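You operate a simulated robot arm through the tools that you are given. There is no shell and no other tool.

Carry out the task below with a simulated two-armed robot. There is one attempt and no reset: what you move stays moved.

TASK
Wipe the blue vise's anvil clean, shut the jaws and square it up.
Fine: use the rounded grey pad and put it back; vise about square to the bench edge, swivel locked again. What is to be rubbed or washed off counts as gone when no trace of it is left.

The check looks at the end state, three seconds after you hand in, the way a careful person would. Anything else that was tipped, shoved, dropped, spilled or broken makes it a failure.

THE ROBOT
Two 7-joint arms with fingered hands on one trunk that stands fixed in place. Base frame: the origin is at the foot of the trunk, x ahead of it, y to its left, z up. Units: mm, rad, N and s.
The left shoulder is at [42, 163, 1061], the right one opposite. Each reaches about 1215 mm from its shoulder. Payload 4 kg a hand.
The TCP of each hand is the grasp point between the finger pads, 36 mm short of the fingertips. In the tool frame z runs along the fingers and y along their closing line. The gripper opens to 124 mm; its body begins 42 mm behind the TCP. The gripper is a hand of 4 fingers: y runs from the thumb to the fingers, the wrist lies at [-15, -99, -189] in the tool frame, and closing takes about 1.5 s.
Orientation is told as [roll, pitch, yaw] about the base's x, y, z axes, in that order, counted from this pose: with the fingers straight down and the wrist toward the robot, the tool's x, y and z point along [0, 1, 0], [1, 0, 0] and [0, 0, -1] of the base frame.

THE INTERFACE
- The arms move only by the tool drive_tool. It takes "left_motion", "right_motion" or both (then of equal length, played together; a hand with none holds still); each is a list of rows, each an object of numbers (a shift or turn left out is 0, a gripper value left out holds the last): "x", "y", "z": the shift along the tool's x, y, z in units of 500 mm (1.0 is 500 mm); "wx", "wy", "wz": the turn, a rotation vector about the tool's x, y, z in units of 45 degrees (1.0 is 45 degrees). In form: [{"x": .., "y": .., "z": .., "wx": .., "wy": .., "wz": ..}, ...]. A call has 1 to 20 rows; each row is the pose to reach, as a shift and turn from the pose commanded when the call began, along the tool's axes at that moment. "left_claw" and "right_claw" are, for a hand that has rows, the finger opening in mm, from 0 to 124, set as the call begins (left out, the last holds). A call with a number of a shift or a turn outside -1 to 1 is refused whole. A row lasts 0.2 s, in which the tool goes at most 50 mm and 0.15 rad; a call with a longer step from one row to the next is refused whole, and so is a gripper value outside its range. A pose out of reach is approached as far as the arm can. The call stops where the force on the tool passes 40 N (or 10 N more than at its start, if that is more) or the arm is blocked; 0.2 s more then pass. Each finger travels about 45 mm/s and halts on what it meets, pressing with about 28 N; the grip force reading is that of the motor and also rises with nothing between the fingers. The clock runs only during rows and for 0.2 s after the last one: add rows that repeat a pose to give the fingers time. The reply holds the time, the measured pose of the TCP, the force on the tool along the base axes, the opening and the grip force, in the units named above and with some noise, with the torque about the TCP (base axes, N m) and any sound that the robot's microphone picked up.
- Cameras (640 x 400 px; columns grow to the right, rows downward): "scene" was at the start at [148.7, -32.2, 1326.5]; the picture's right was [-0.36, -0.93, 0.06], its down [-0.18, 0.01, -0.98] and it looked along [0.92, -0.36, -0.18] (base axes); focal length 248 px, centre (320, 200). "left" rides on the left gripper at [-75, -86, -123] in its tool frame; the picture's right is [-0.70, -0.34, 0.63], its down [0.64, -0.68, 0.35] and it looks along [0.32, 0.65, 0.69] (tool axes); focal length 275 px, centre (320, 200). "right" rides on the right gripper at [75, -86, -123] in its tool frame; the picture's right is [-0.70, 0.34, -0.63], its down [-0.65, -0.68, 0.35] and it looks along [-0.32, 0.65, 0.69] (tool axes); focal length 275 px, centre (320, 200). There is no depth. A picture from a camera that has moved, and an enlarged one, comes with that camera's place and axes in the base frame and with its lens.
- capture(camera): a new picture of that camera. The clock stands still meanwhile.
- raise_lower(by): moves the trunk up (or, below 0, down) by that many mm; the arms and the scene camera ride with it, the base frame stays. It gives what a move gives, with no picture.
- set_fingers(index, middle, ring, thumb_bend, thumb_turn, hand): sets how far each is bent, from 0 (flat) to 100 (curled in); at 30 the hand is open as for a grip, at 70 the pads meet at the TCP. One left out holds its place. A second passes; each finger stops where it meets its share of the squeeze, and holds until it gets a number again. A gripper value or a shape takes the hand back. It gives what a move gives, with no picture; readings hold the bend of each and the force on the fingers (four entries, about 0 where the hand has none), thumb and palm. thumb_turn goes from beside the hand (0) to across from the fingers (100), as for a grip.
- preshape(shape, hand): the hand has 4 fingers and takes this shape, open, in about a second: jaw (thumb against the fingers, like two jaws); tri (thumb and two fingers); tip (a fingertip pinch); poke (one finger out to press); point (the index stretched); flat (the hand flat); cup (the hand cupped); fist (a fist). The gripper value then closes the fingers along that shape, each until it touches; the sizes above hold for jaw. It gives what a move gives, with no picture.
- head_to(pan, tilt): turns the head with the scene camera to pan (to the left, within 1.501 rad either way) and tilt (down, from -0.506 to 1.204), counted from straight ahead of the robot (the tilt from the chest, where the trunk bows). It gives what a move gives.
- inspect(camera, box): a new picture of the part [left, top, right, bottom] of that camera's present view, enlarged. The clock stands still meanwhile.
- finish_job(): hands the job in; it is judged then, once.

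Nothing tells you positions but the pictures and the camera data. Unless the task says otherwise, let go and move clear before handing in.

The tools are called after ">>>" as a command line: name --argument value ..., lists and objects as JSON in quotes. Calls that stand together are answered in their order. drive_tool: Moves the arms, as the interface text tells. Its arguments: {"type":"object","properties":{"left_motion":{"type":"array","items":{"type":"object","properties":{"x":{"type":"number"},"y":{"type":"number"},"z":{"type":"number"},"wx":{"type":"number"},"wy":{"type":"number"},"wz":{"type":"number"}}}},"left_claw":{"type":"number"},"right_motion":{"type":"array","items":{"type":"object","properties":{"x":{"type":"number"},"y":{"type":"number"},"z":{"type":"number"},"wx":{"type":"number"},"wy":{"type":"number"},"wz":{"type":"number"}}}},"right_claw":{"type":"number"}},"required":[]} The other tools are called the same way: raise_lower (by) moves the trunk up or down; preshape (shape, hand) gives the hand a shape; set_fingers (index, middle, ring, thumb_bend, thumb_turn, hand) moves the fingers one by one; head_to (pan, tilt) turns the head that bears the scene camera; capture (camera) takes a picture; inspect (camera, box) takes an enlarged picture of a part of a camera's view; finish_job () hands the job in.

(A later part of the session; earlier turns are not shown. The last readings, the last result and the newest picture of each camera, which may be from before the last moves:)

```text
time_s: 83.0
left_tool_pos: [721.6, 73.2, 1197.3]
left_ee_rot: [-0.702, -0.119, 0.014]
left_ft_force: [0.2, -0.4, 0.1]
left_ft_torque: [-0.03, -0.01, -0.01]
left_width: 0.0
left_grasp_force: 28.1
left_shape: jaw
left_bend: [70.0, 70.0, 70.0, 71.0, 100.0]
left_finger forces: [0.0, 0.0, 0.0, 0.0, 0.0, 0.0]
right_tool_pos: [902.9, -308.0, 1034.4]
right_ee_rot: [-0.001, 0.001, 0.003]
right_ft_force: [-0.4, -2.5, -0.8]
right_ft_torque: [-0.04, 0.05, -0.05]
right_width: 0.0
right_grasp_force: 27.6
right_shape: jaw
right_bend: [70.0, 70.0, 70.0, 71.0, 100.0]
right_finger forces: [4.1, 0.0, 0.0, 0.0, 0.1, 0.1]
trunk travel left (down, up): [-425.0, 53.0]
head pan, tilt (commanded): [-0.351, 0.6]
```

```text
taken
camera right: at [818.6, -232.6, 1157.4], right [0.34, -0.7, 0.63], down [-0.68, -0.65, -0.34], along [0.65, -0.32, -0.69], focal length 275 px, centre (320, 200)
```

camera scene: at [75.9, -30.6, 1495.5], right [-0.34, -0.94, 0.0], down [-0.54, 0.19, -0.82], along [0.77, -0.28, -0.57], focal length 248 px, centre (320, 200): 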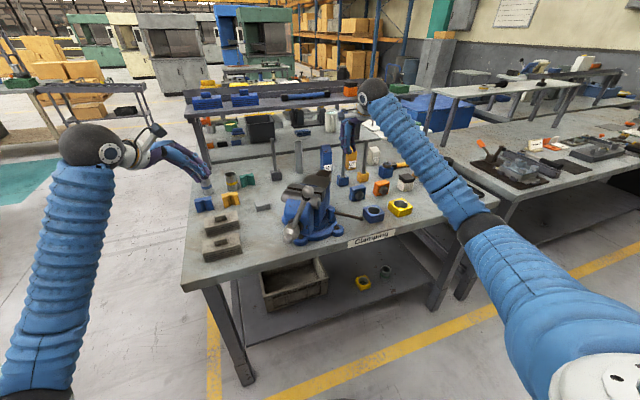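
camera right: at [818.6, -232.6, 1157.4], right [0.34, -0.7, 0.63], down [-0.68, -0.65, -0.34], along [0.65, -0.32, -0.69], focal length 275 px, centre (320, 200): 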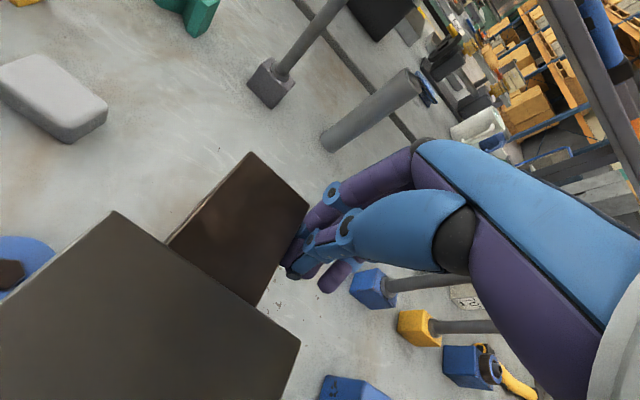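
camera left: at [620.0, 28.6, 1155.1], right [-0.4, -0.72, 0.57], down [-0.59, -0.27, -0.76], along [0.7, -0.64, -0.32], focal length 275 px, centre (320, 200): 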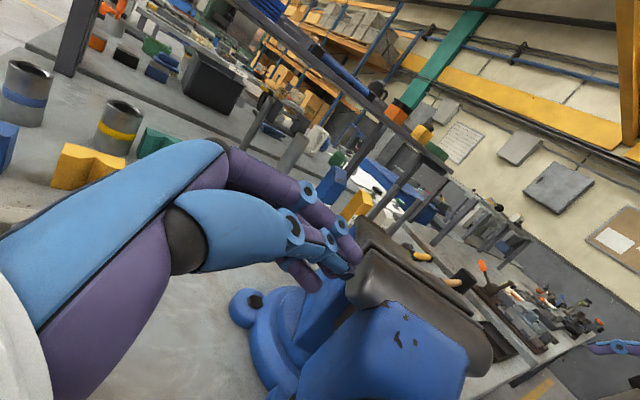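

Very close to square now. I'll take zoomed views to measure the angle precisely.

>>> inspect --camera "right" --box '[60, 130, 320, 380]'

>>> inspect --camera "scene" --box '[260, 150, 380, 260]'

```text
1.60 times, centred on (190, 255) of right
camera zoom: at [818.6, -232.6, 1157.4], right [0.34, -0.7, 0.63], down [-0.68, -0.65, -0.34], along [0.65, -0.32, -0.69], focal length 440 px, centre (528, 112)
```

zoom: 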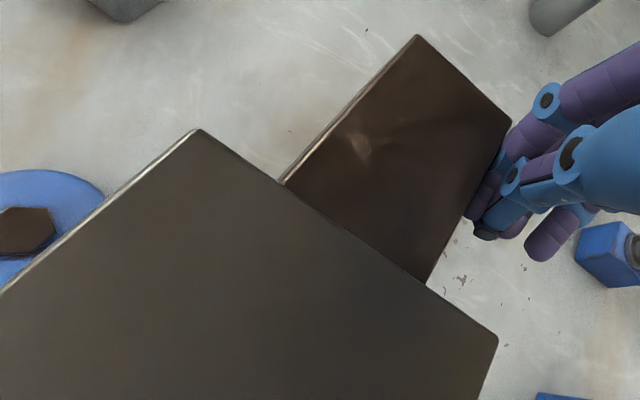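

```text
3.64 times, centred on (320, 205) of scene
camera zoom: at [76.7, -30.0, 1495.4], right [-0.34, -0.94, 0.0], down [-0.54, 0.19, -0.82], along [0.77, -0.28, -0.57], focal length 903 px, centre (320, 182)
```

zoom: 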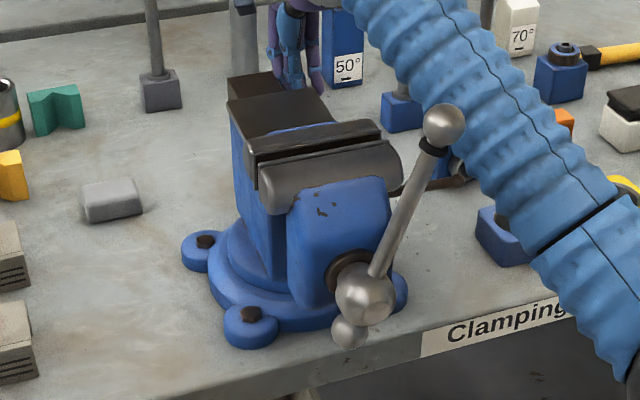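

>>> inspect --camera "scene" --box '[290, 165, 350, 205]'

>>> inspect --camera "scene" --box '[200, 200, 520, 300]'

```text
10.00 times, centred on (320, 185) of scene
camera zoom: at [76.7, -30.0, 1495.4], right [-0.34, -0.94, 0.0], down [-0.54, 0.19, -0.82], along [0.77, -0.28, -0.57], focal length 2484 px, centre (320, 350)
```

zoom: 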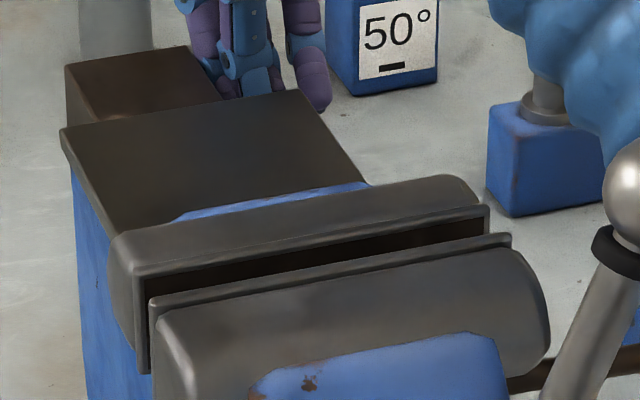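

```text
2.00 times, centred on (360, 250) of scene
camera zoom: at [76.7, -30.0, 1495.4], right [-0.34, -0.94, 0.0], down [-0.54, 0.19, -0.82], along [0.77, -0.28, -0.57], focal length 497 px, centre (240, 100)
```

zoom: 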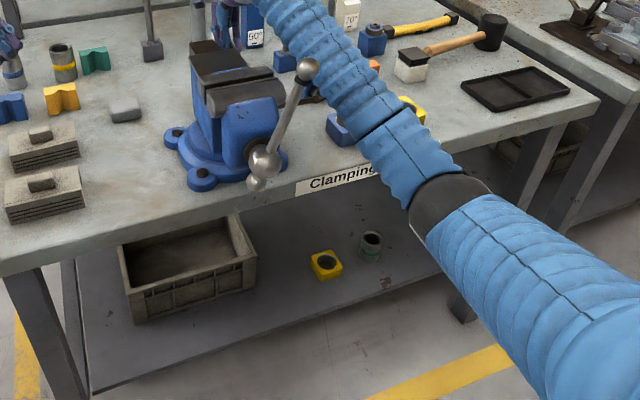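

Estimates put it ~1° short of square. I'll nudge it 2–3 mm further and recheck.

>>> drive_tool --right_motion '[{"x": 0.002}, {"x": 0.004}, {"x": 0.006}, {"x": 0.006}, {"x": 0.006}]'

>>> inspect --camera "scene" --box '[290, 165, 350, 205]'

>>> inspect --camera "right" --box '[60, 130, 320, 380]'

>>> inspect --camera "scene" --box '[190, 230, 350, 300]'

```text
time_s: 84.2
left_tool_pos: [721.4, 72.9, 1197.9]
left_ee_rot: [-0.7, -0.119, 0.014]
left_ft_force: [0.5, 0.2, 0.0]
left_ft_torque: [0.01, 0.0, 0.03]
left_width: 0.0
left_grasp_force: 27.8
left_shape: jaw
left_bend: [70.0, 70.0, 70.0, 71.0, 100.0]
left_finger forces: [0.0, 0.0, 0.0, 0.0, 0.0, 0.1]
right_tool_pos: [903.0, -304.0, 1035.3]
right_ee_rot: [-0.001, 0.001, 0.001]
right_ft_force: [0.8, -3.7, -0.5]
right_ft_torque: [-0.04, 0.01, -0.04]
right_width: 0.1
right_grasp_force: 28.2
right_shape: jaw
right_bend: [70.0, 70.0, 70.0, 71.0, 100.0]
right_finger forces: [4.2, 0.0, 0.1, 0.0, 0.1, 0.0]
trunk travel left (down, up): [-425.0, 53.0]
head pan, tilt (commanded): [-0.351, 0.6]
```

```text
10.00 times, centred on (320, 185) of scene
camera zoom: at [76.8, -29.9, 1495.4], right [-0.34, -0.94, 0.0], down [-0.54, 0.19, -0.82], along [0.77, -0.28, -0.57], focal length 2484 px, centre (320, 350)
```

zoom: 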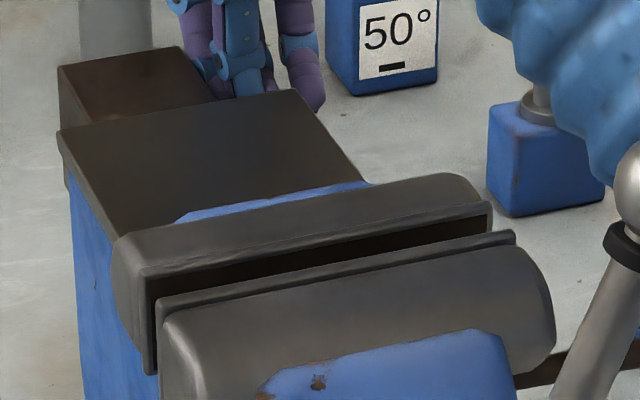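

```text
1.60 times, centred on (190, 255) of right
camera zoom: at [818.7, -229.6, 1157.4], right [0.34, -0.7, 0.63], down [-0.68, -0.65, -0.34], along [0.65, -0.32, -0.69], focal length 440 px, centre (528, 112)
```

zoom: 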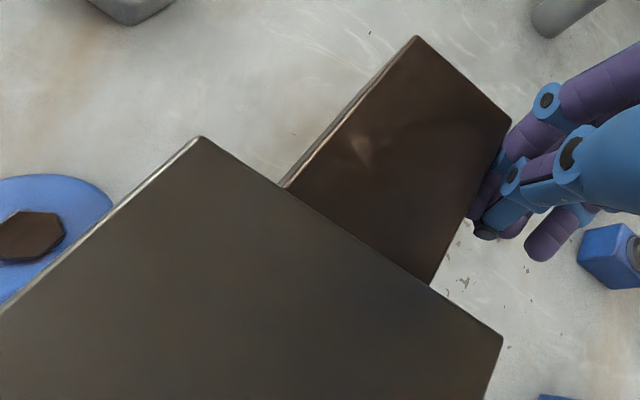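

```text
4.00 times, centred on (270, 265) of scene
camera zoom: at [76.8, -29.9, 1495.4], right [-0.34, -0.94, 0.0], down [-0.54, 0.19, -0.82], along [0.77, -0.28, -0.57], focal length 994 px, centre (520, -60)
```

zoom: 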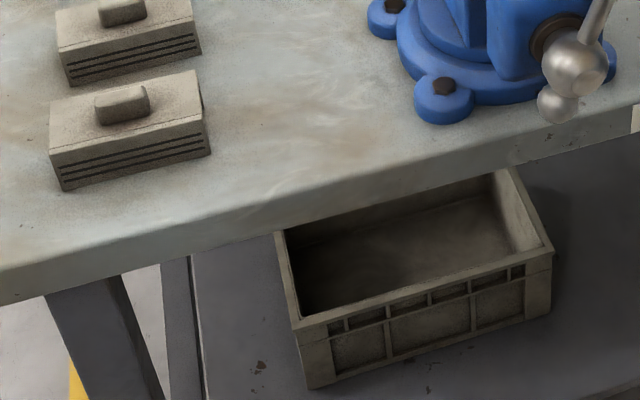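

The vise is square within about a degree. Now I back the right hand off the tail and set it down on the far side of the lock lever (post ≈(776,-323), knob ≈(766,-434)).

>>> drive_tool --right_motion '[{"x": -0.03}, {"x": -0.08}, {"x": -0.1, "z": -0.05, "y": -0.02}, {"x": -0.14, "z": -0.06, "y": -0.08}, {"x": -0.18, "z": -0.06, "y": -0.14}, {"x": -0.196, "z": -0.06, "y": -0.176}, {"x": -0.196, "z": -0.06, "y": -0.176}]'

>>> capture --camera "right"

>>> inspect --camera "scene" --box '[270, 150, 400, 250]'

```text
time_s: 85.8
left_tool_pos: [721.2, 73.2, 1196.2]
left_ee_rot: [-0.703, -0.116, 0.012]
left_ft_force: [-0.3, -0.2, 0.0]
left_ft_torque: [-0.05, -0.03, -0.02]
left_width: 0.4
left_grasp_force: 27.8
left_shape: jaw
left_bend: [70.0, 70.0, 70.0, 71.0, 100.0]
left_finger forces: [0.0, 0.0, 0.0, 0.0, 0.0, 0.1]
right_tool_pos: [814.9, -403.7, 1066.2]
right_ee_rot: [-0.001, 0.002, 0.001]
right_ft_force: [0.3, -0.9, -0.4]
right_ft_torque: [0.01, 0.0, -0.03]
right_width: 0.0
right_grasp_force: 28.1
right_shape: jaw
right_bend: [70.0, 70.0, 70.0, 71.0, 100.0]
right_finger forces: [0.0, 0.1, 0.0, 0.0, 0.1, 0.0]
trunk travel left (down, up): [-425.0, 53.0]
head pan, tilt (commanded): [-0.351, 0.6]
```

```text
taken
camera right: at [730.6, -329.4, 1188.3], right [0.34, -0.7, 0.63], down [-0.68, -0.65, -0.34], along [0.65, -0.32, -0.69], focal length 275 px, centre (320, 200)
```

right: 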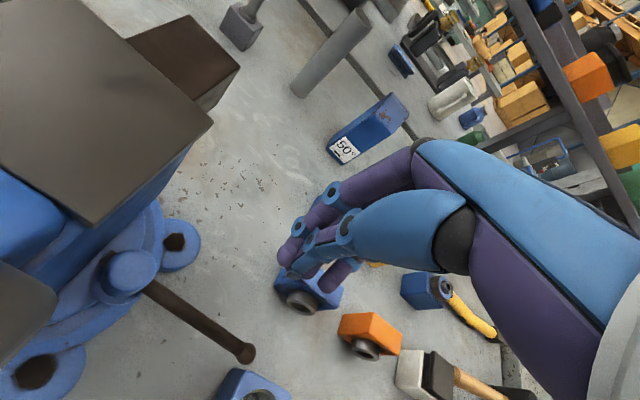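

```text
4.00 times, centred on (335, 200) of scene
camera zoom: at [77.0, -29.7, 1495.4], right [-0.34, -0.94, 0.0], down [-0.54, 0.19, -0.82], along [0.77, -0.28, -0.57], focal length 994 px, centre (260, 200)
```

zoom: 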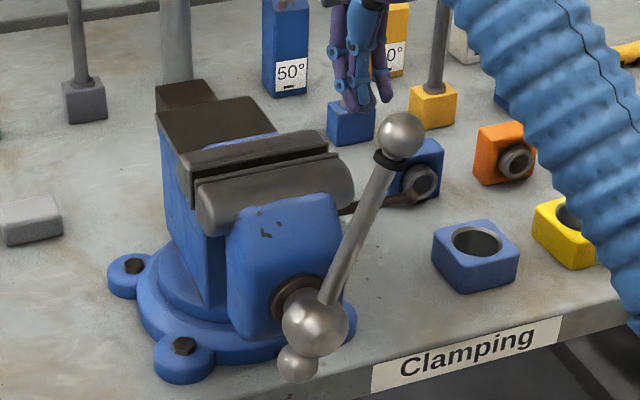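

The lever lies just in front of the fingers. I'll lower the hand behind it.

>>> drive_tool --right_motion '[{"z": 0.08}, {"z": 0.15}, {"z": 0.202}, {"z": 0.202}]'

>>> capture --camera "right"

```text
time_s: 86.8
left_tool_pos: [721.6, 73.8, 1196.3]
left_ee_rot: [-0.701, -0.119, 0.013]
left_ft_force: [-0.3, 0.4, 0.2]
left_ft_torque: [0.0, 0.01, 0.02]
left_width: 0.1
left_grasp_force: 28.6
left_shape: jaw
left_bend: [70.0, 70.0, 70.0, 71.0, 100.0]
left_finger forces: [0.0, 0.0, 0.0, 0.0, 0.0, 0.0]
right_tool_pos: [815.1, -402.6, 963.3]
right_ee_rot: [-0.001, 0.001, 0.001]
right_ft_force: [0.2, 0.1, 0.2]
right_ft_torque: [-0.03, 0.0, 0.0]
right_width: 0.3
right_grasp_force: 28.4
right_shape: jaw
right_bend: [70.0, 70.0, 70.0, 71.0, 100.0]
right_finger forces: [0.1, 0.1, 0.1, 0.1, 0.0, 0.0]
trunk travel left (down, up): [-425.0, 53.0]
head pan, tilt (commanded): [-0.351, 0.6]
```

```text
taken
camera right: at [730.0, -327.9, 1086.2], right [0.34, -0.7, 0.63], down [-0.68, -0.65, -0.34], along [0.65, -0.32, -0.69], focal length 275 px, centre (320, 200)
```

right: 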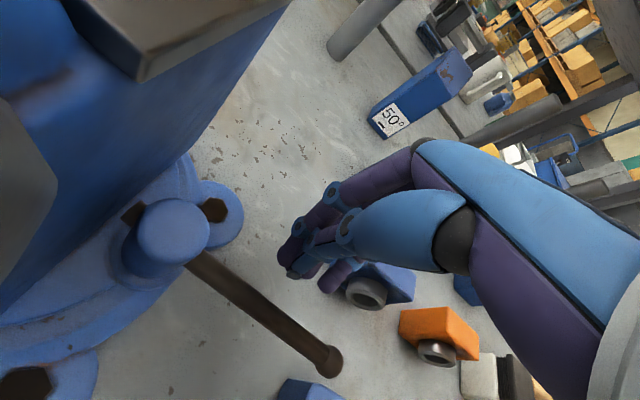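

The hand camera would pass close to the jaw ends if I pull straight back, so I'll yaw the hand 40° first, which swings the camera and wrist away to the right.

>>> drive_tool --right_motion '[{"y": 0.01, "wz": -0.15}, {"y": 0.02, "wz": -0.3}, {"y": 0.02, "wz": -0.45}, {"y": 0.02, "wz": -0.6}, {"y": 0.02, "wz": -0.75}, {"y": 0.02, "wz": -0.889}, {"y": 0.02, "wz": -0.889}]'

>>> capture --camera "right"

>>> capture --camera "scene"

```text
time_s: 88.4
left_tool_pos: [721.4, 72.6, 1196.4]
left_ee_rot: [-0.702, -0.118, 0.012]
left_ft_force: [-0.2, 1.1, -0.5]
left_ft_torque: [0.02, -0.03, -0.01]
left_width: 0.0
left_grasp_force: 28.6
left_shape: jaw
left_bend: [70.0, 70.0, 70.0, 71.0, 100.0]
left_finger forces: [0.0, 0.0, 0.0, 0.1, 0.1, 0.0]
right_tool_pos: [824.8, -402.4, 965.2]
right_ee_rot: [0.001, 0.002, 0.7]
right_ft_force: [0.5, 0.6, 0.1]
right_ft_torque: [0.0, 0.0, -0.01]
right_width: 0.3
right_grasp_force: 27.9
right_shape: jaw
right_bend: [70.0, 70.0, 70.0, 71.0, 100.0]
right_finger forces: [0.0, 0.0, 0.1, 0.0, 0.1, 0.0]
trunk travel left (down, up): [-425.0, 53.0]
head pan, tilt (commanded): [-0.351, 0.6]
```

```text
taken
camera right: at [712.4, -400.3, 1087.1], right [0.71, -0.31, 0.63], down [-0.11, -0.93, -0.34], along [0.7, 0.18, -0.69], focal length 275 px, centre (320, 200)
```

right: 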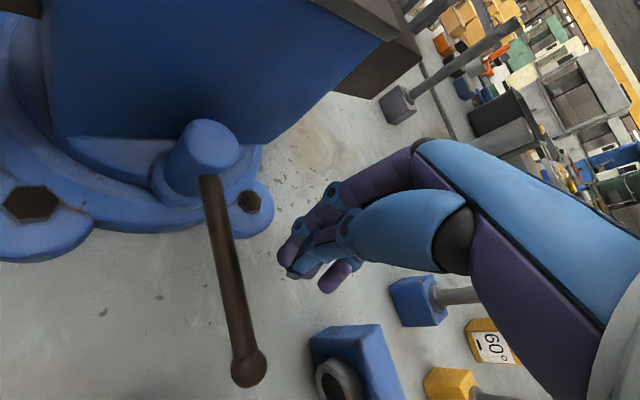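

```text
taken
camera scene: at [76.6, -29.7, 1495.4], right [-0.34, -0.94, 0.0], down [-0.54, 0.19, -0.82], along [0.77, -0.28, -0.57], focal length 248 px, centre (320, 200)
```

scene: 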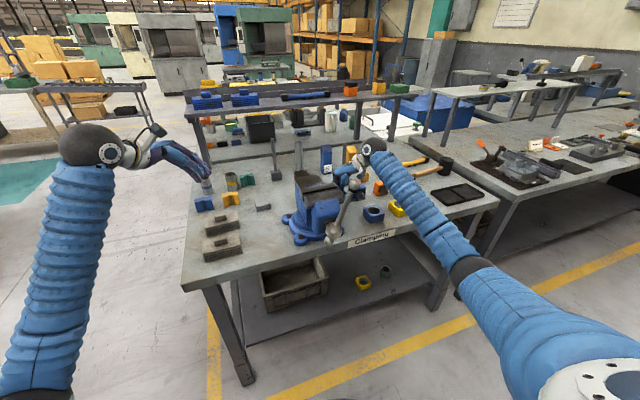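

The lever and hand are well placed now. I'll sweep the lever back clockwise along its arc, first half.

>>> drive_tool --right_motion '[{"x": 0.0195, "y": -0.0445}, {"x": 0.031, "y": -0.0665}, {"x": 0.0476, "y": -0.0883}, {"x": 0.0635, "y": -0.1034}, {"x": 0.079, "y": -0.1147}, {"x": 0.0984, "y": -0.1256}, {"x": 0.0984, "y": -0.1256}]'

>>> capture --camera "right"

>>> inspect --camera "scene" --box '[270, 150, 400, 250]'

```text
time_s: 90.0
left_tool_pos: [722.2, 72.4, 1196.6]
left_ee_rot: [-0.703, -0.117, 0.013]
left_ft_force: [0.3, -0.3, -0.2]
left_ft_torque: [0.01, 0.0, 0.0]
left_width: 0.0
left_grasp_force: 27.7
left_shape: jaw
left_bend: [70.0, 70.0, 70.0, 71.0, 100.0]
left_finger forces: [0.0, 0.1, 0.1, 0.0, 0.0, 0.0]
right_tool_pos: [745.9, -406.4, 964.4]
right_ee_rot: [0.003, 0.0, 0.699]
right_ft_force: [1.4, -0.1, 0.4]
right_ft_torque: [0.0, 0.0, -0.04]
right_width: 0.0
right_grasp_force: 28.4
right_shape: jaw
right_bend: [70.0, 70.0, 70.0, 72.0, 100.0]
right_finger forces: [2.1, 0.0, 0.0, 0.1, 0.1, 0.0]
trunk travel left (down, up): [-425.0, 53.0]
head pan, tilt (commanded): [-0.351, 0.6]
```

```text
taken
camera right: at [632.7, -404.0, 1087.2], right [0.71, -0.32, 0.63], down [-0.11, -0.93, -0.34], along [0.7, 0.18, -0.69], focal length 275 px, centre (320, 200)
```

right: 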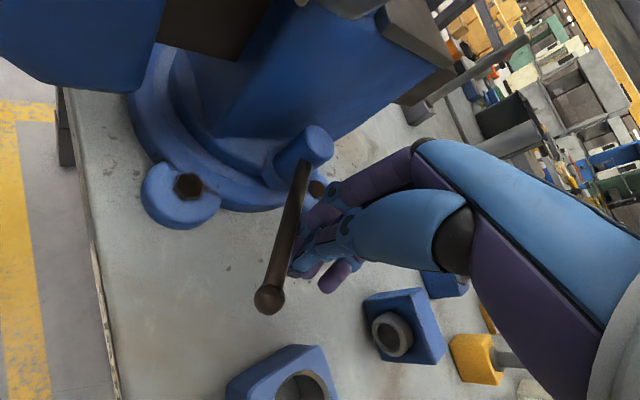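

```text
4.00 times, centred on (335, 200) of scene
camera zoom: at [77.2, -29.8, 1495.4], right [-0.34, -0.94, 0.0], down [-0.54, 0.19, -0.82], along [0.77, -0.28, -0.57], focal length 994 px, centre (260, 200)
```

zoom: 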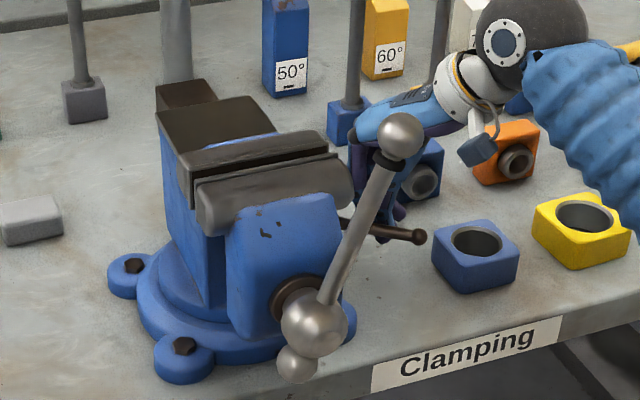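

Lever is at ~234° and following nicely. I'll continue toward its locked position (about 204° in the turned vise), watching for resistance.

>>> drive_tool --right_motion '[{"x": 0.009, "y": -0.005}, {"x": 0.018, "y": -0.0094}, {"x": 0.031, "y": -0.013}, {"x": 0.044, "y": -0.0163}, {"x": 0.058, "y": -0.0175}, {"x": 0.071, "y": -0.0186}, {"x": 0.071, "y": -0.0186}]'

>>> capture --camera "right"

>>> inspect --camera "scene" --box '[270, 150, 400, 250]'

```text
time_s: 91.6
left_tool_pos: [722.6, 72.8, 1196.5]
left_ee_rot: [-0.699, -0.116, 0.013]
left_ft_force: [-0.5, -0.5, -0.1]
left_ft_torque: [0.01, -0.05, 0.01]
left_width: 0.0
left_grasp_force: 27.8
left_shape: jaw
left_bend: [70.0, 70.0, 70.0, 71.0, 100.0]
left_finger forces: [0.0, 0.0, 0.0, 0.0, 0.0, 0.1]
right_tool_pos: [717.4, -385.6, 965.2]
right_ee_rot: [0.0, 0.002, 0.696]
right_ft_force: [15.5, -15.6, 5.1]
right_ft_torque: [-0.09, -0.22, -0.36]
right_width: 0.1
right_grasp_force: 28.5
right_shape: jaw
right_bend: [70.0, 70.0, 70.0, 72.0, 100.0]
right_finger forces: [23.3, 0.0, 0.0, 0.1, 0.0, 0.0]
trunk travel left (down, up): [-425.0, 53.0]
head pan, tilt (commanded): [-0.351, 0.6]
```

```text
taken
camera right: at [603.4, -384.0, 1087.4], right [0.71, -0.32, 0.63], down [-0.11, -0.93, -0.34], along [0.7, 0.17, -0.69], focal length 275 px, centre (320, 200)
```

right: 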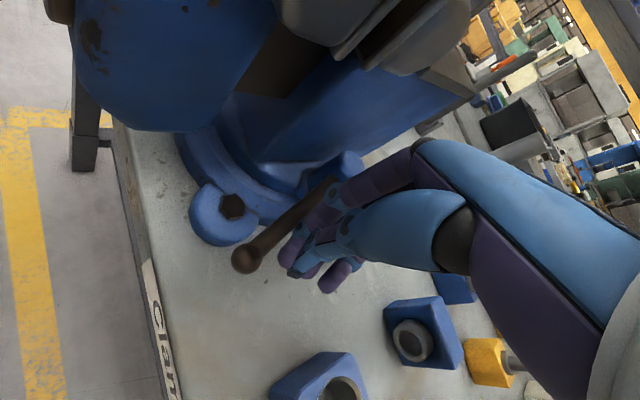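

```text
4.00 times, centred on (335, 200) of scene
camera zoom: at [77.7, -30.9, 1495.4], right [-0.34, -0.94, 0.0], down [-0.54, 0.19, -0.82], along [0.77, -0.28, -0.57], focal length 994 px, centre (260, 200)
```

zoom: 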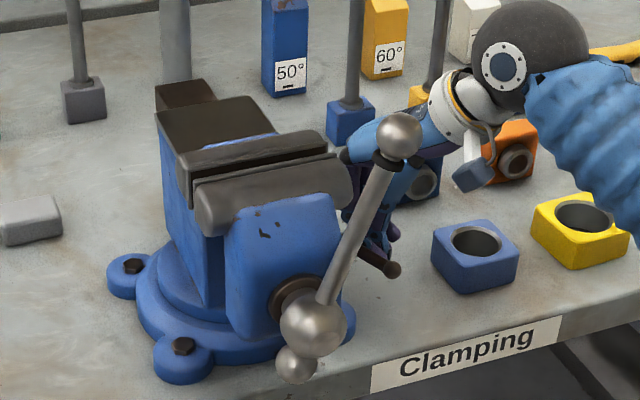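

The lever is back at its original locked angle (~205° in the turned vise) and now resists with ~22 N, so it's tight. I'll back off and lift away.

>>> drive_tool --right_motion '[{"x": -0.02}, {"x": -0.06}, {"x": -0.1}, {"x": -0.1, "z": -0.08}, {"x": -0.12, "z": -0.17}, {"x": -0.15, "z": -0.26}, {"x": -0.18, "y": -0.04, "z": -0.34}, {"x": -0.2, "y": -0.1, "z": -0.4}, {"x": -0.2, "y": -0.1, "z": -0.4}]'

>>> capture --camera "scene"

>>> inspect --camera "scene" --box '[270, 150, 400, 250]'

>>> capture --camera "right"

```text
time_s: 93.6
left_tool_pos: [721.6, 75.0, 1196.7]
left_ee_rot: [-0.702, -0.117, 0.014]
left_ft_force: [-0.3, -0.4, -0.2]
left_ft_torque: [0.0, 0.02, 0.0]
left_width: 0.0
left_grasp_force: 27.7
left_shape: jaw
left_bend: [70.0, 70.0, 70.0, 71.0, 100.0]
left_finger forces: [0.0, 0.0, 0.0, 0.1, 0.0, 0.0]
right_tool_pos: [742.4, -491.3, 1163.8]
right_ee_rot: [0.0, 0.003, 0.701]
right_ft_force: [0.4, 0.0, 0.1]
right_ft_torque: [0.0, -0.01, 0.01]
right_width: 0.0
right_grasp_force: 27.8
right_shape: jaw
right_bend: [70.0, 70.0, 70.0, 72.0, 100.0]
right_finger forces: [0.1, 0.1, 0.0, 0.0, 0.0, 0.0]
trunk travel left (down, up): [-425.0, 53.0]
head pan, tilt (commanded): [-0.351, 0.6]
```

```text
taken
camera scene: at [77.4, -29.3, 1495.3], right [-0.34, -0.94, 0.0], down [-0.54, 0.19, -0.82], along [0.77, -0.28, -0.57], focal length 248 px, centre (320, 200)
```

scene: 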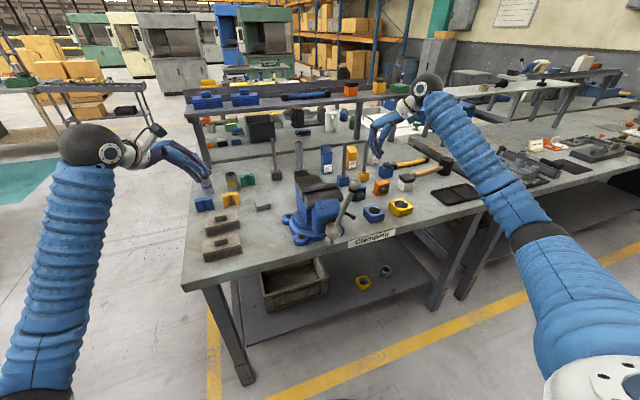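

```text
4.00 times, centred on (335, 200) of scene
camera zoom: at [77.4, -29.3, 1495.3], right [-0.34, -0.94, 0.0], down [-0.54, 0.19, -0.82], along [0.77, -0.28, -0.57], focal length 994 px, centre (260, 200)
```

zoom: 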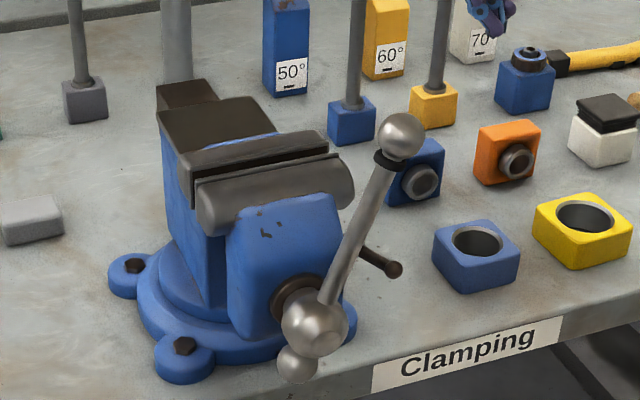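

```text
taken
camera right: at [629.4, -489.0, 1287.2], right [0.71, -0.31, 0.63], down [-0.11, -0.93, -0.34], along [0.7, 0.18, -0.69], focal length 275 px, centre (320, 200)
```

right: 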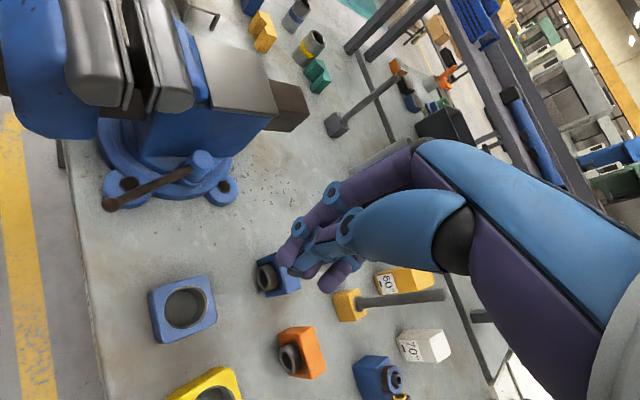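

The swivel is locked again and the vise looks square. Next I check the jaw gap and handle position.

>>> inspect --camera "right" --box '[40, 0, 240, 130]'

>>> inspect --camera "scene" --box '[310, 180, 380, 250]'

```text
3.08 times, centred on (140, 65) of right
camera zoom: at [629.4, -489.0, 1287.2], right [0.71, -0.31, 0.63], down [-0.11, -0.93, -0.34], along [0.7, 0.18, -0.69], focal length 847 px, centre (874, 615)
```

zoom: 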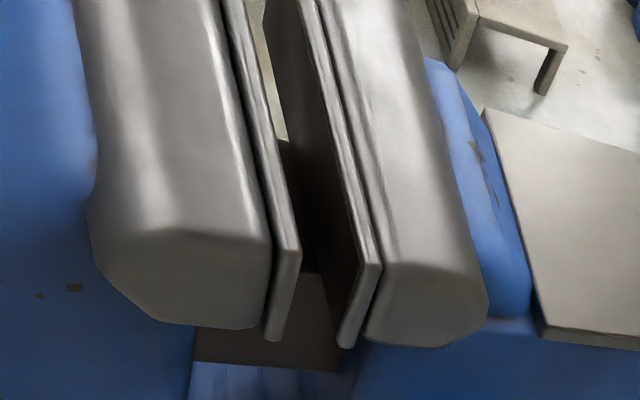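

```text
5.71 times, centred on (345, 215) of scene
camera zoom: at [77.4, -29.3, 1495.3], right [-0.34, -0.94, 0.0], down [-0.54, 0.19, -0.82], along [0.77, -0.28, -0.57], focal length 1419 px, centre (177, 114)
```

zoom: 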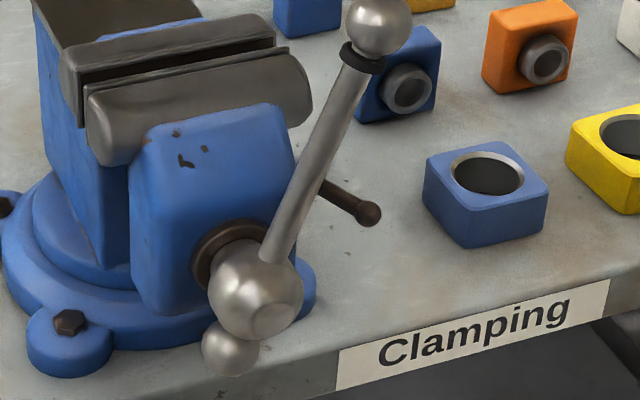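

The gap is ~18 mm and the handle's long end points up-right (hub ≈(585,-258,997), ball ≈(585,-315,1147)). I'll bring the right hand round to the front, turning it to point forward so it can drive the handle in circles.

>>> drive_tool --right_motion '[{"x": 0.033, "y": -0.024, "z": -0.02, "wz": 0.15}, {"x": 0.067, "y": -0.048, "z": -0.04, "wz": 0.3}, {"x": 0.1, "y": -0.072, "z": -0.06, "wz": 0.45}, {"x": 0.133, "y": -0.097, "z": -0.08, "wz": 0.6}, {"x": 0.167, "y": -0.121, "z": -0.1, "wz": 0.75}, {"x": 0.2, "y": -0.145, "z": -0.12, "wz": 0.889}, {"x": 0.2, "y": -0.145, "z": -0.12, "wz": 0.889}]'

>>> drive_tool --right_motion '[{"x": 0.01, "y": -0.01, "z": 0.003, "wx": -0.17}, {"x": 0.02, "y": -0.02, "z": 0.006, "wx": -0.34}, {"x": 0.03, "y": -0.03, "z": 0.01, "wx": -0.51}, {"x": 0.04, "y": -0.04, "z": 0.015, "wx": -0.68}, {"x": 0.05, "y": -0.05, "z": 0.02, "wx": -0.85}, {"x": 0.06, "y": -0.06, "z": 0.02, "wx": -1.0}, {"x": 0.06, "y": -0.06, "z": 0.02, "wx": -1.0}]'

```text
time_s: 95.2
left_tool_pos: [722.2, 73.2, 1197.1]
left_ee_rot: [-0.701, -0.118, 0.014]
left_ft_force: [0.3, 1.0, -0.7]
left_ft_torque: [-0.01, -0.01, 0.01]
left_width: 0.3
left_grasp_force: 28.1
left_shape: jaw
left_bend: [70.0, 70.0, 70.0, 71.0, 100.0]
left_finger forces: [0.0, 0.0, 0.0, 0.1, 0.0, 0.0]
right_tool_pos: [622.6, -461.2, 1224.1]
right_ee_rot: [0.0, 0.002, -0.002]
right_ft_force: [-1.0, -0.3, 0.2]
right_ft_torque: [-0.01, 0.03, 0.04]
right_width: 0.0
right_grasp_force: 27.8
right_shape: jaw
right_bend: [70.0, 70.0, 70.0, 72.0, 100.0]
right_finger forces: [0.0, 0.0, 0.1, 0.0, 0.1, 0.0]
trunk travel left (down, up): [-425.0, 53.0]
head pan, tilt (commanded): [-0.351, 0.6]
```

```text
time_s: 96.8
left_tool_pos: [721.4, 72.6, 1196.5]
left_ee_rot: [-0.702, -0.118, 0.016]
left_ft_force: [0.6, -1.2, 0.4]
left_ft_torque: [-0.01, -0.03, -0.01]
left_width: 0.0
left_grasp_force: 28.0
left_shape: jaw
left_bend: [70.0, 70.0, 70.0, 71.0, 100.0]
left_finger forces: [0.1, 0.1, 0.0, 0.0, 0.0, 0.0]
right_tool_pos: [593.4, -432.4, 1215.9]
right_ee_rot: [-0.001, -0.785, 0.002]
right_ft_force: [-0.3, -0.3, -0.3]
right_ft_torque: [0.02, -0.02, 0.0]
right_width: 0.1
right_grasp_force: 28.1
right_shape: jaw
right_bend: [70.0, 70.0, 70.0, 72.0, 100.0]
right_finger forces: [0.1, 0.0, 0.1, 0.0, 0.0, 0.1]
trunk travel left (down, up): [-425.0, 53.0]
head pan, tilt (commanded): [-0.351, 0.6]
```

>>> drive_tool --right_motion '[{"x": 0.01, "y": -0.005, "wx": -0.17}, {"x": 0.02, "y": -0.01, "wx": -0.34}, {"x": 0.03, "y": -0.015, "wx": -0.51}, {"x": 0.04, "y": -0.02, "wx": -0.68}, {"x": 0.05, "y": -0.025, "wx": -0.85}, {"x": 0.06, "y": -0.03, "z": -0.004, "wx": -1.0}, {"x": 0.06, "y": -0.03, "z": -0.004, "wx": -1.0}]'

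>>> capture --camera "scene"

>>> capture --camera "left"

```text
time_s: 98.4
left_tool_pos: [721.2, 73.2, 1197.1]
left_ee_rot: [-0.702, -0.119, 0.016]
left_ft_force: [0.2, -0.3, -1.2]
left_ft_torque: [-0.01, 0.01, 0.0]
left_width: 0.0
left_grasp_force: 27.9
left_shape: jaw
left_bend: [70.0, 70.0, 70.0, 71.0, 100.0]
left_finger forces: [0.0, 0.1, 0.1, 0.0, 0.1, 0.0]
right_tool_pos: [579.8, -402.6, 1204.7]
right_ee_rot: [-1.354, -1.569, 1.354]
right_ft_force: [0.0, -0.4, -0.2]
right_ft_torque: [0.0, 0.0, 0.0]
right_width: 0.0
right_grasp_force: 27.8
right_shape: jaw
right_bend: [70.0, 70.0, 70.0, 72.0, 100.0]
right_finger forces: [0.0, 0.0, 0.0, 0.0, 0.0, 0.0]
trunk travel left (down, up): [-425.0, 53.0]
head pan, tilt (commanded): [-0.351, 0.6]
```

```text
taken
camera scene: at [76.4, -30.1, 1495.5], right [-0.34, -0.94, 0.0], down [-0.54, 0.19, -0.82], along [0.77, -0.28, -0.57], focal length 248 px, centre (320, 200)
```

scene: 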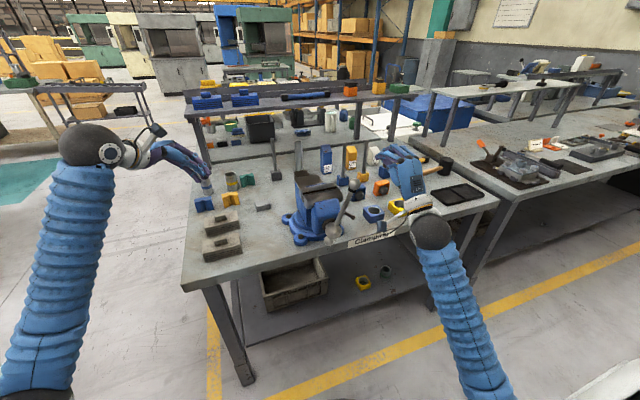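

```text
taken
camera left: at [617.8, 93.7, 1328.1], right [-0.32, -0.95, -0.07], down [-0.6, 0.26, -0.76], along [0.73, -0.2, -0.65], focal length 275 px, centre (320, 200)
```

left: 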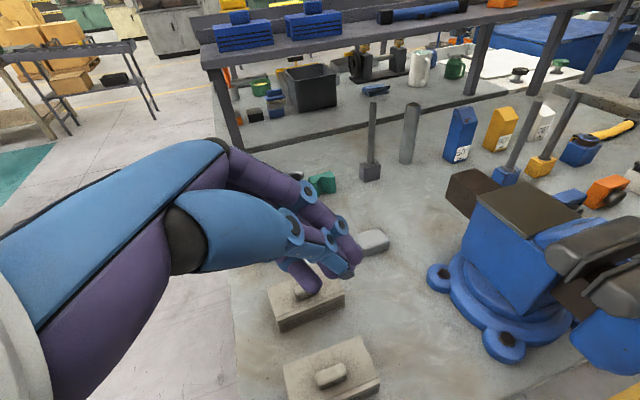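

The right hand now points forward. I'll pass it above the handle ball to the left side of the rod.

>>> drive_tool --right_motion '[{"x": 0.05, "y": 0.012, "z": -0.005}, {"x": 0.13, "y": 0.015, "z": -0.008}, {"x": 0.21, "y": 0.015, "z": -0.008}, {"x": 0.29, "y": 0.015, "z": -0.008}, {"x": 0.37, "y": 0.015, "z": -0.008}, {"x": 0.385, "y": 0.015, "z": -0.008}, {"x": 0.385, "y": 0.015, "z": -0.008}]'

>>> inspect --camera "scene" --box '[260, 130, 420, 260]'

```text
time_s: 100.0
left_tool_pos: [721.3, 73.7, 1197.3]
left_ee_rot: [-0.701, -0.118, 0.013]
left_ft_force: [0.6, 0.7, 0.4]
left_ft_torque: [0.02, 0.02, 0.02]
left_width: 0.2
left_grasp_force: 28.4
left_shape: jaw
left_bend: [70.0, 70.0, 70.0, 71.0, 100.0]
left_finger forces: [0.0, 0.0, 0.0, 0.0, 0.0, 0.0]
right_tool_pos: [577.2, -208.7, 1213.5]
right_ee_rot: [-0.691, -1.569, 0.693]
right_ft_force: [-0.2, 0.7, 0.3]
right_ft_torque: [0.02, -0.05, 0.02]
right_width: 0.0
right_grasp_force: 28.5
right_shape: jaw
right_bend: [70.0, 70.0, 70.0, 72.0, 100.0]
right_finger forces: [0.0, 0.0, 0.0, 0.0, 0.0, 0.1]
trunk travel left (down, up): [-425.0, 53.0]
head pan, tilt (commanded): [-0.351, 0.6]
```

```text
3.08 times, centred on (340, 195) of scene
camera zoom: at [76.5, -29.1, 1495.5], right [-0.34, -0.94, 0.0], down [-0.54, 0.19, -0.82], along [0.77, -0.28, -0.57], focal length 764 px, centre (258, 215)
```

zoom: 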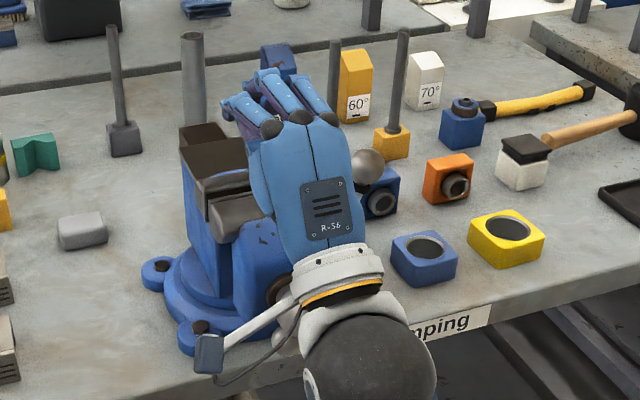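

Now lower the hand to the left of the rod.

>>> drive_tool --right_motion '[{"x": 0.0, "y": -0.06}, {"x": -0.01, "y": -0.12}, {"x": -0.02, "y": -0.182}, {"x": -0.02, "y": -0.182}]'

>>> inspect --camera "scene" --box '[260, 130, 420, 260]'

>>> capture --camera "right"

```text
time_s: 101.0
left_tool_pos: [721.4, 72.8, 1197.3]
left_ee_rot: [-0.7, -0.118, 0.013]
left_ft_force: [-0.2, 1.1, 0.6]
left_ft_torque: [0.02, 0.0, 0.01]
left_width: 0.0
left_grasp_force: 28.3
left_shape: jaw
left_bend: [70.0, 70.0, 70.0, 71.0, 100.0]
left_finger forces: [0.0, 0.0, 0.0, 0.0, 0.1, 0.1]
right_tool_pos: [576.1, -220.2, 1121.8]
right_ee_rot: [-0.482, -1.569, 0.483]
right_ft_force: [0.0, -0.7, -0.4]
right_ft_torque: [0.0, 0.01, 0.03]
right_width: 0.0
right_grasp_force: 28.0
right_shape: jaw
right_bend: [70.0, 70.0, 70.0, 72.0, 100.0]
right_finger forces: [0.0, 0.0, 0.0, 0.0, 0.0, 0.1]
trunk travel left (down, up): [-425.0, 53.0]
head pan, tilt (commanded): [-0.351, 0.6]
```

```text
3.08 times, centred on (340, 195) of scene
camera zoom: at [76.8, -29.3, 1495.5], right [-0.34, -0.94, 0.0], down [-0.54, 0.19, -0.82], along [0.77, -0.28, -0.57], focal length 764 px, centre (258, 215)
```

zoom: 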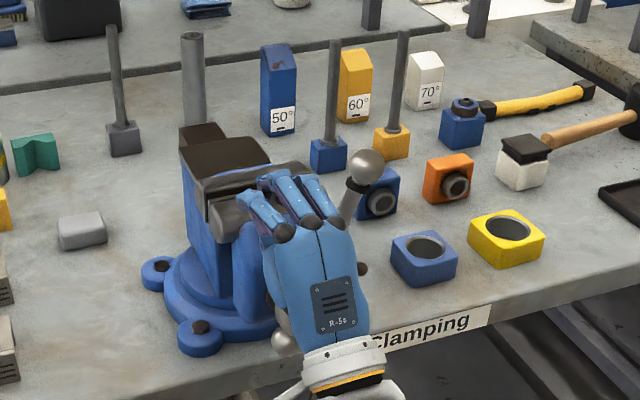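

```text
taken
camera right: at [454.1, -145.8, 1036.3], right [-0.63, -0.7, 0.34], down [0.35, -0.65, -0.68], along [0.69, -0.31, 0.65], focal length 275 px, centre (320, 200)
```

right: 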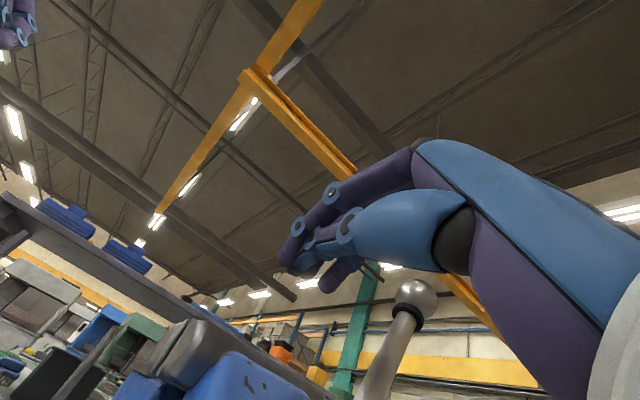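

The fingers are to the left of the rod, handle plane at x≈585. I'll begin turning clockwise (as seen from the front), first ~100°, and check how the jaws respond.

>>> drive_tool --right_motion '[{"x": -0.0288, "y": -0.02, "z": 0.008}, {"x": -0.07, "y": -0.024, "z": 0.008}, {"x": -0.1096, "y": -0.0292, "z": 0.008}, {"x": -0.148, "y": -0.05, "z": 0.008}, {"x": -0.1862, "y": -0.0734, "z": 0.008}, {"x": -0.214, "y": -0.112, "z": 0.008}, {"x": -0.2414, "y": -0.1504, "z": 0.008}, {"x": -0.2634, "y": -0.2236, "z": 0.008}, {"x": -0.2634, "y": -0.2236, "z": 0.008}]'

>>> inspect --camera "scene" --box '[260, 150, 420, 270]'

```text
time_s: 103.0
left_tool_pos: [721.8, 73.1, 1195.5]
left_ee_rot: [-0.701, -0.12, 0.015]
left_ft_force: [-0.2, 0.4, 0.7]
left_ft_torque: [0.0, 0.01, 0.0]
left_width: 0.1
left_grasp_force: 28.2
left_shape: jaw
left_bend: [70.0, 70.0, 70.0, 71.0, 100.0]
left_finger forces: [0.0, 0.0, 0.1, 0.1, 0.0, 0.0]
right_tool_pos: [581.2, -350.8, 1009.8]
right_ee_rot: [-0.614, -1.57, 0.616]
right_ft_force: [0.1, 0.4, 0.2]
right_ft_torque: [0.0, 0.0, 0.01]
right_width: 0.0
right_grasp_force: 27.9
right_shape: jaw
right_bend: [70.0, 70.0, 70.0, 72.0, 100.0]
right_finger forces: [0.1, 0.0, 0.0, 0.0, 0.0, 0.0]
trunk travel left (down, up): [-425.0, 53.0]
head pan, tilt (commanded): [-0.351, 0.6]
```

```text
3.33 times, centred on (340, 210) of scene
camera zoom: at [76.7, -29.3, 1495.4], right [-0.34, -0.94, 0.0], down [-0.54, 0.19, -0.82], along [0.77, -0.28, -0.57], focal length 828 px, centre (253, 167)
```

zoom: 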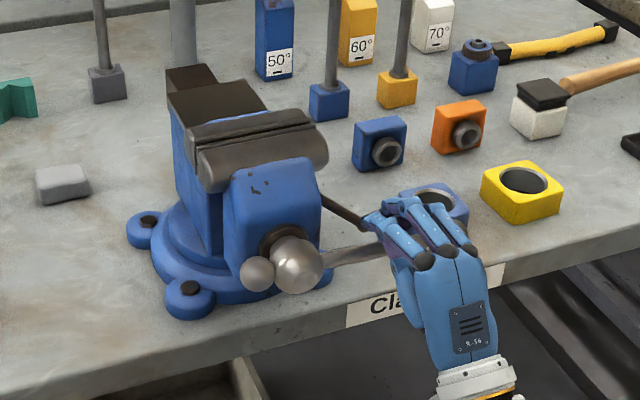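

The handle is turning and the jaw gap is visibly narrowing. I'll continue around the bottom of the circle.

>>> drive_tool --right_motion '[{"x": -0.0026, "y": -0.03}, {"x": -0.0052, "y": -0.0598}, {"x": 0.0033, "y": -0.0935}, {"x": 0.0118, "y": -0.1272}, {"x": 0.0346, "y": -0.16}, {"x": 0.0574, "y": -0.1912}, {"x": 0.0946, "y": -0.215}, {"x": 0.1318, "y": -0.236}, {"x": 0.1664, "y": -0.248}, {"x": 0.201, "y": -0.2556}, {"x": 0.2414, "y": -0.252}, {"x": 0.2818, "y": -0.2464}, {"x": 0.2818, "y": -0.2464}]'

>>> inspect --camera "scene" --box '[260, 150, 420, 270]'

```text
time_s: 105.8
left_tool_pos: [720.9, 72.2, 1196.9]
left_ee_rot: [-0.699, -0.12, 0.015]
left_ft_force: [-0.2, -1.0, 0.4]
left_ft_torque: [0.0, 0.01, -0.01]
left_width: 0.0
left_grasp_force: 27.9
left_shape: jaw
left_bend: [70.0, 70.0, 70.0, 71.0, 100.0]
left_finger forces: [0.1, 0.0, 0.0, 0.1, 0.1, 0.1]
right_tool_pos: [579.5, -212.8, 885.8]
right_ee_rot: [-0.296, -1.569, 0.299]
right_ft_force: [-3.4, -9.4, -3.2]
right_ft_torque: [0.09, 0.0, -0.1]
right_width: 0.1
right_grasp_force: 28.1
right_shape: jaw
right_bend: [70.0, 70.0, 70.0, 72.0, 100.0]
right_finger forces: [13.6, 0.0, 0.1, 0.0, 0.1, 0.0]
trunk travel left (down, up): [-425.0, 53.0]
head pan, tilt (commanded): [-0.351, 0.6]
```

```text
3.33 times, centred on (340, 210) of scene
camera zoom: at [76.4, -30.7, 1495.4], right [-0.34, -0.94, 0.0], down [-0.54, 0.19, -0.82], along [0.77, -0.28, -0.57], focal length 828 px, centre (253, 167)
```

zoom: 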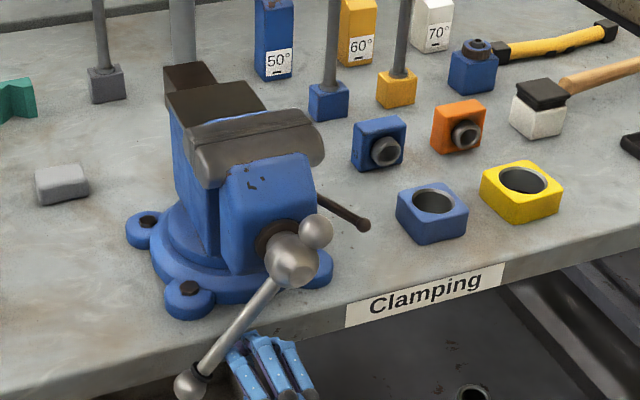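

The jaws look nearly or fully shut already. I'll zoom in on the gap.

>>> inspect --camera "scene" --box '[295, 170, 345, 200]'

>>> capture --camera "left"

```text
12.80 times, centred on (320, 185) of scene
camera zoom: at [76.4, -30.7, 1495.4], right [-0.34, -0.94, 0.0], down [-0.54, 0.19, -0.82], along [0.77, -0.28, -0.57], focal length 3179 px, centre (320, 392)
```

zoom: 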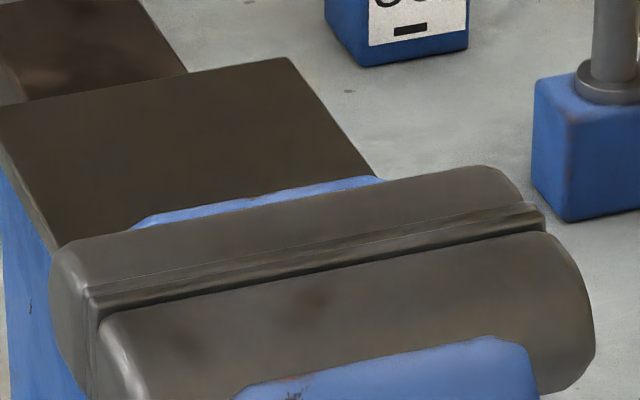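

```text
taken
camera left: at [617.8, 93.2, 1328.0], right [-0.32, -0.95, -0.08], down [-0.6, 0.26, -0.76], along [0.73, -0.19, -0.65], focal length 275 px, centre (320, 200)
```

left: 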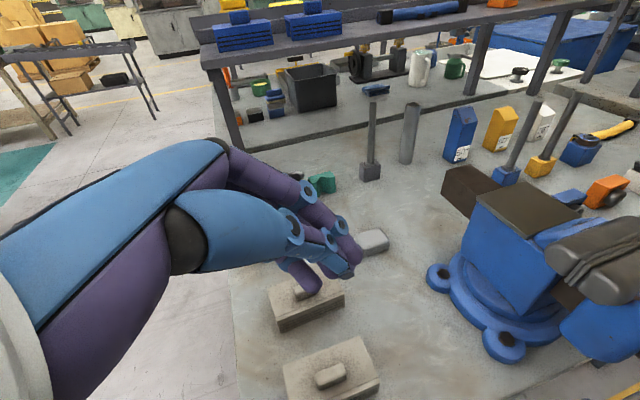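

The plates look in contact. I'll push the handle a little further to confirm it's snug.

>>> drive_tool --right_motion '[{"x": 0.008, "y": 0.0035}, {"x": 0.016, "y": 0.007}, {"x": 0.024, "y": 0.0105}, {"x": 0.032, "y": 0.014}, {"x": 0.04, "y": 0.0176}]'

>>> inspect --camera "scene" --box '[295, 170, 345, 200]'

>>> inspect --camera "scene" --box '[260, 150, 420, 270]'

```text
time_s: 107.0
left_tool_pos: [721.9, 73.6, 1195.7]
left_ee_rot: [-0.7, -0.117, 0.013]
left_ft_force: [0.6, -0.7, -0.1]
left_ft_torque: [-0.02, -0.01, 0.03]
left_width: 0.0
left_grasp_force: 28.3
left_shape: jaw
left_bend: [70.0, 70.0, 70.0, 71.0, 100.0]
left_finger forces: [0.0, 0.1, 0.0, 0.0, 0.0, 0.0]
right_tool_pos: [579.2, -193.5, 895.6]
right_ee_rot: [-0.388, -1.569, 0.388]
right_ft_force: [-4.3, -11.0, -5.6]
right_ft_torque: [0.1, -0.02, -0.07]
right_width: 0.0
right_grasp_force: 27.6
right_shape: jaw
right_bend: [70.0, 70.0, 70.0, 72.0, 100.0]
right_finger forces: [17.2, 0.0, 0.1, 0.0, 0.0, 0.1]
trunk travel left (down, up): [-425.0, 53.0]
head pan, tilt (commanded): [-0.351, 0.6]
```

```text
12.80 times, centred on (320, 185) of scene
camera zoom: at [76.5, -30.5, 1495.4], right [-0.34, -0.94, 0.0], down [-0.54, 0.19, -0.82], along [0.77, -0.28, -0.57], focal length 3179 px, centre (320, 392)
```

zoom: 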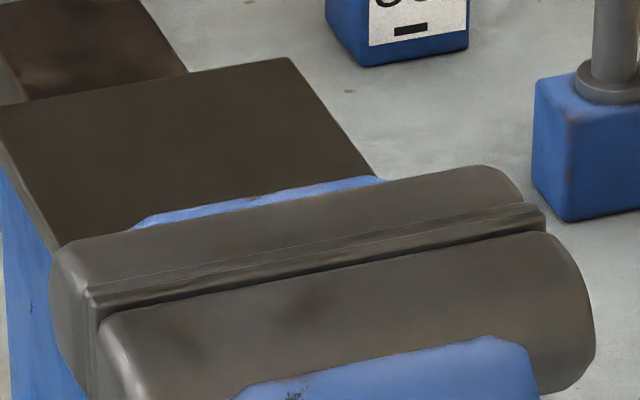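

```text
3.33 times, centred on (340, 210) of scene
camera zoom: at [76.5, -30.5, 1495.4], right [-0.34, -0.94, 0.0], down [-0.54, 0.19, -0.82], along [0.77, -0.28, -0.57], focal length 828 px, centre (253, 167)
```

zoom: 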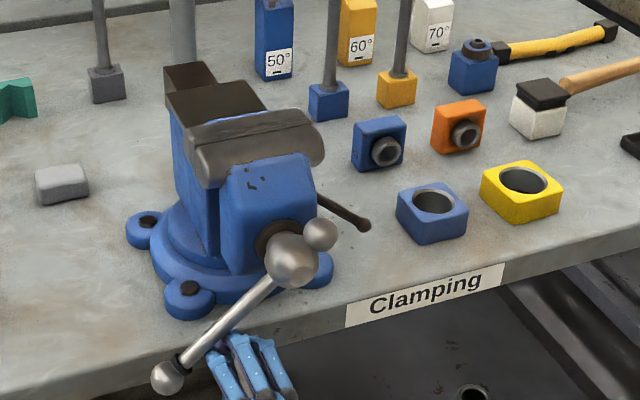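

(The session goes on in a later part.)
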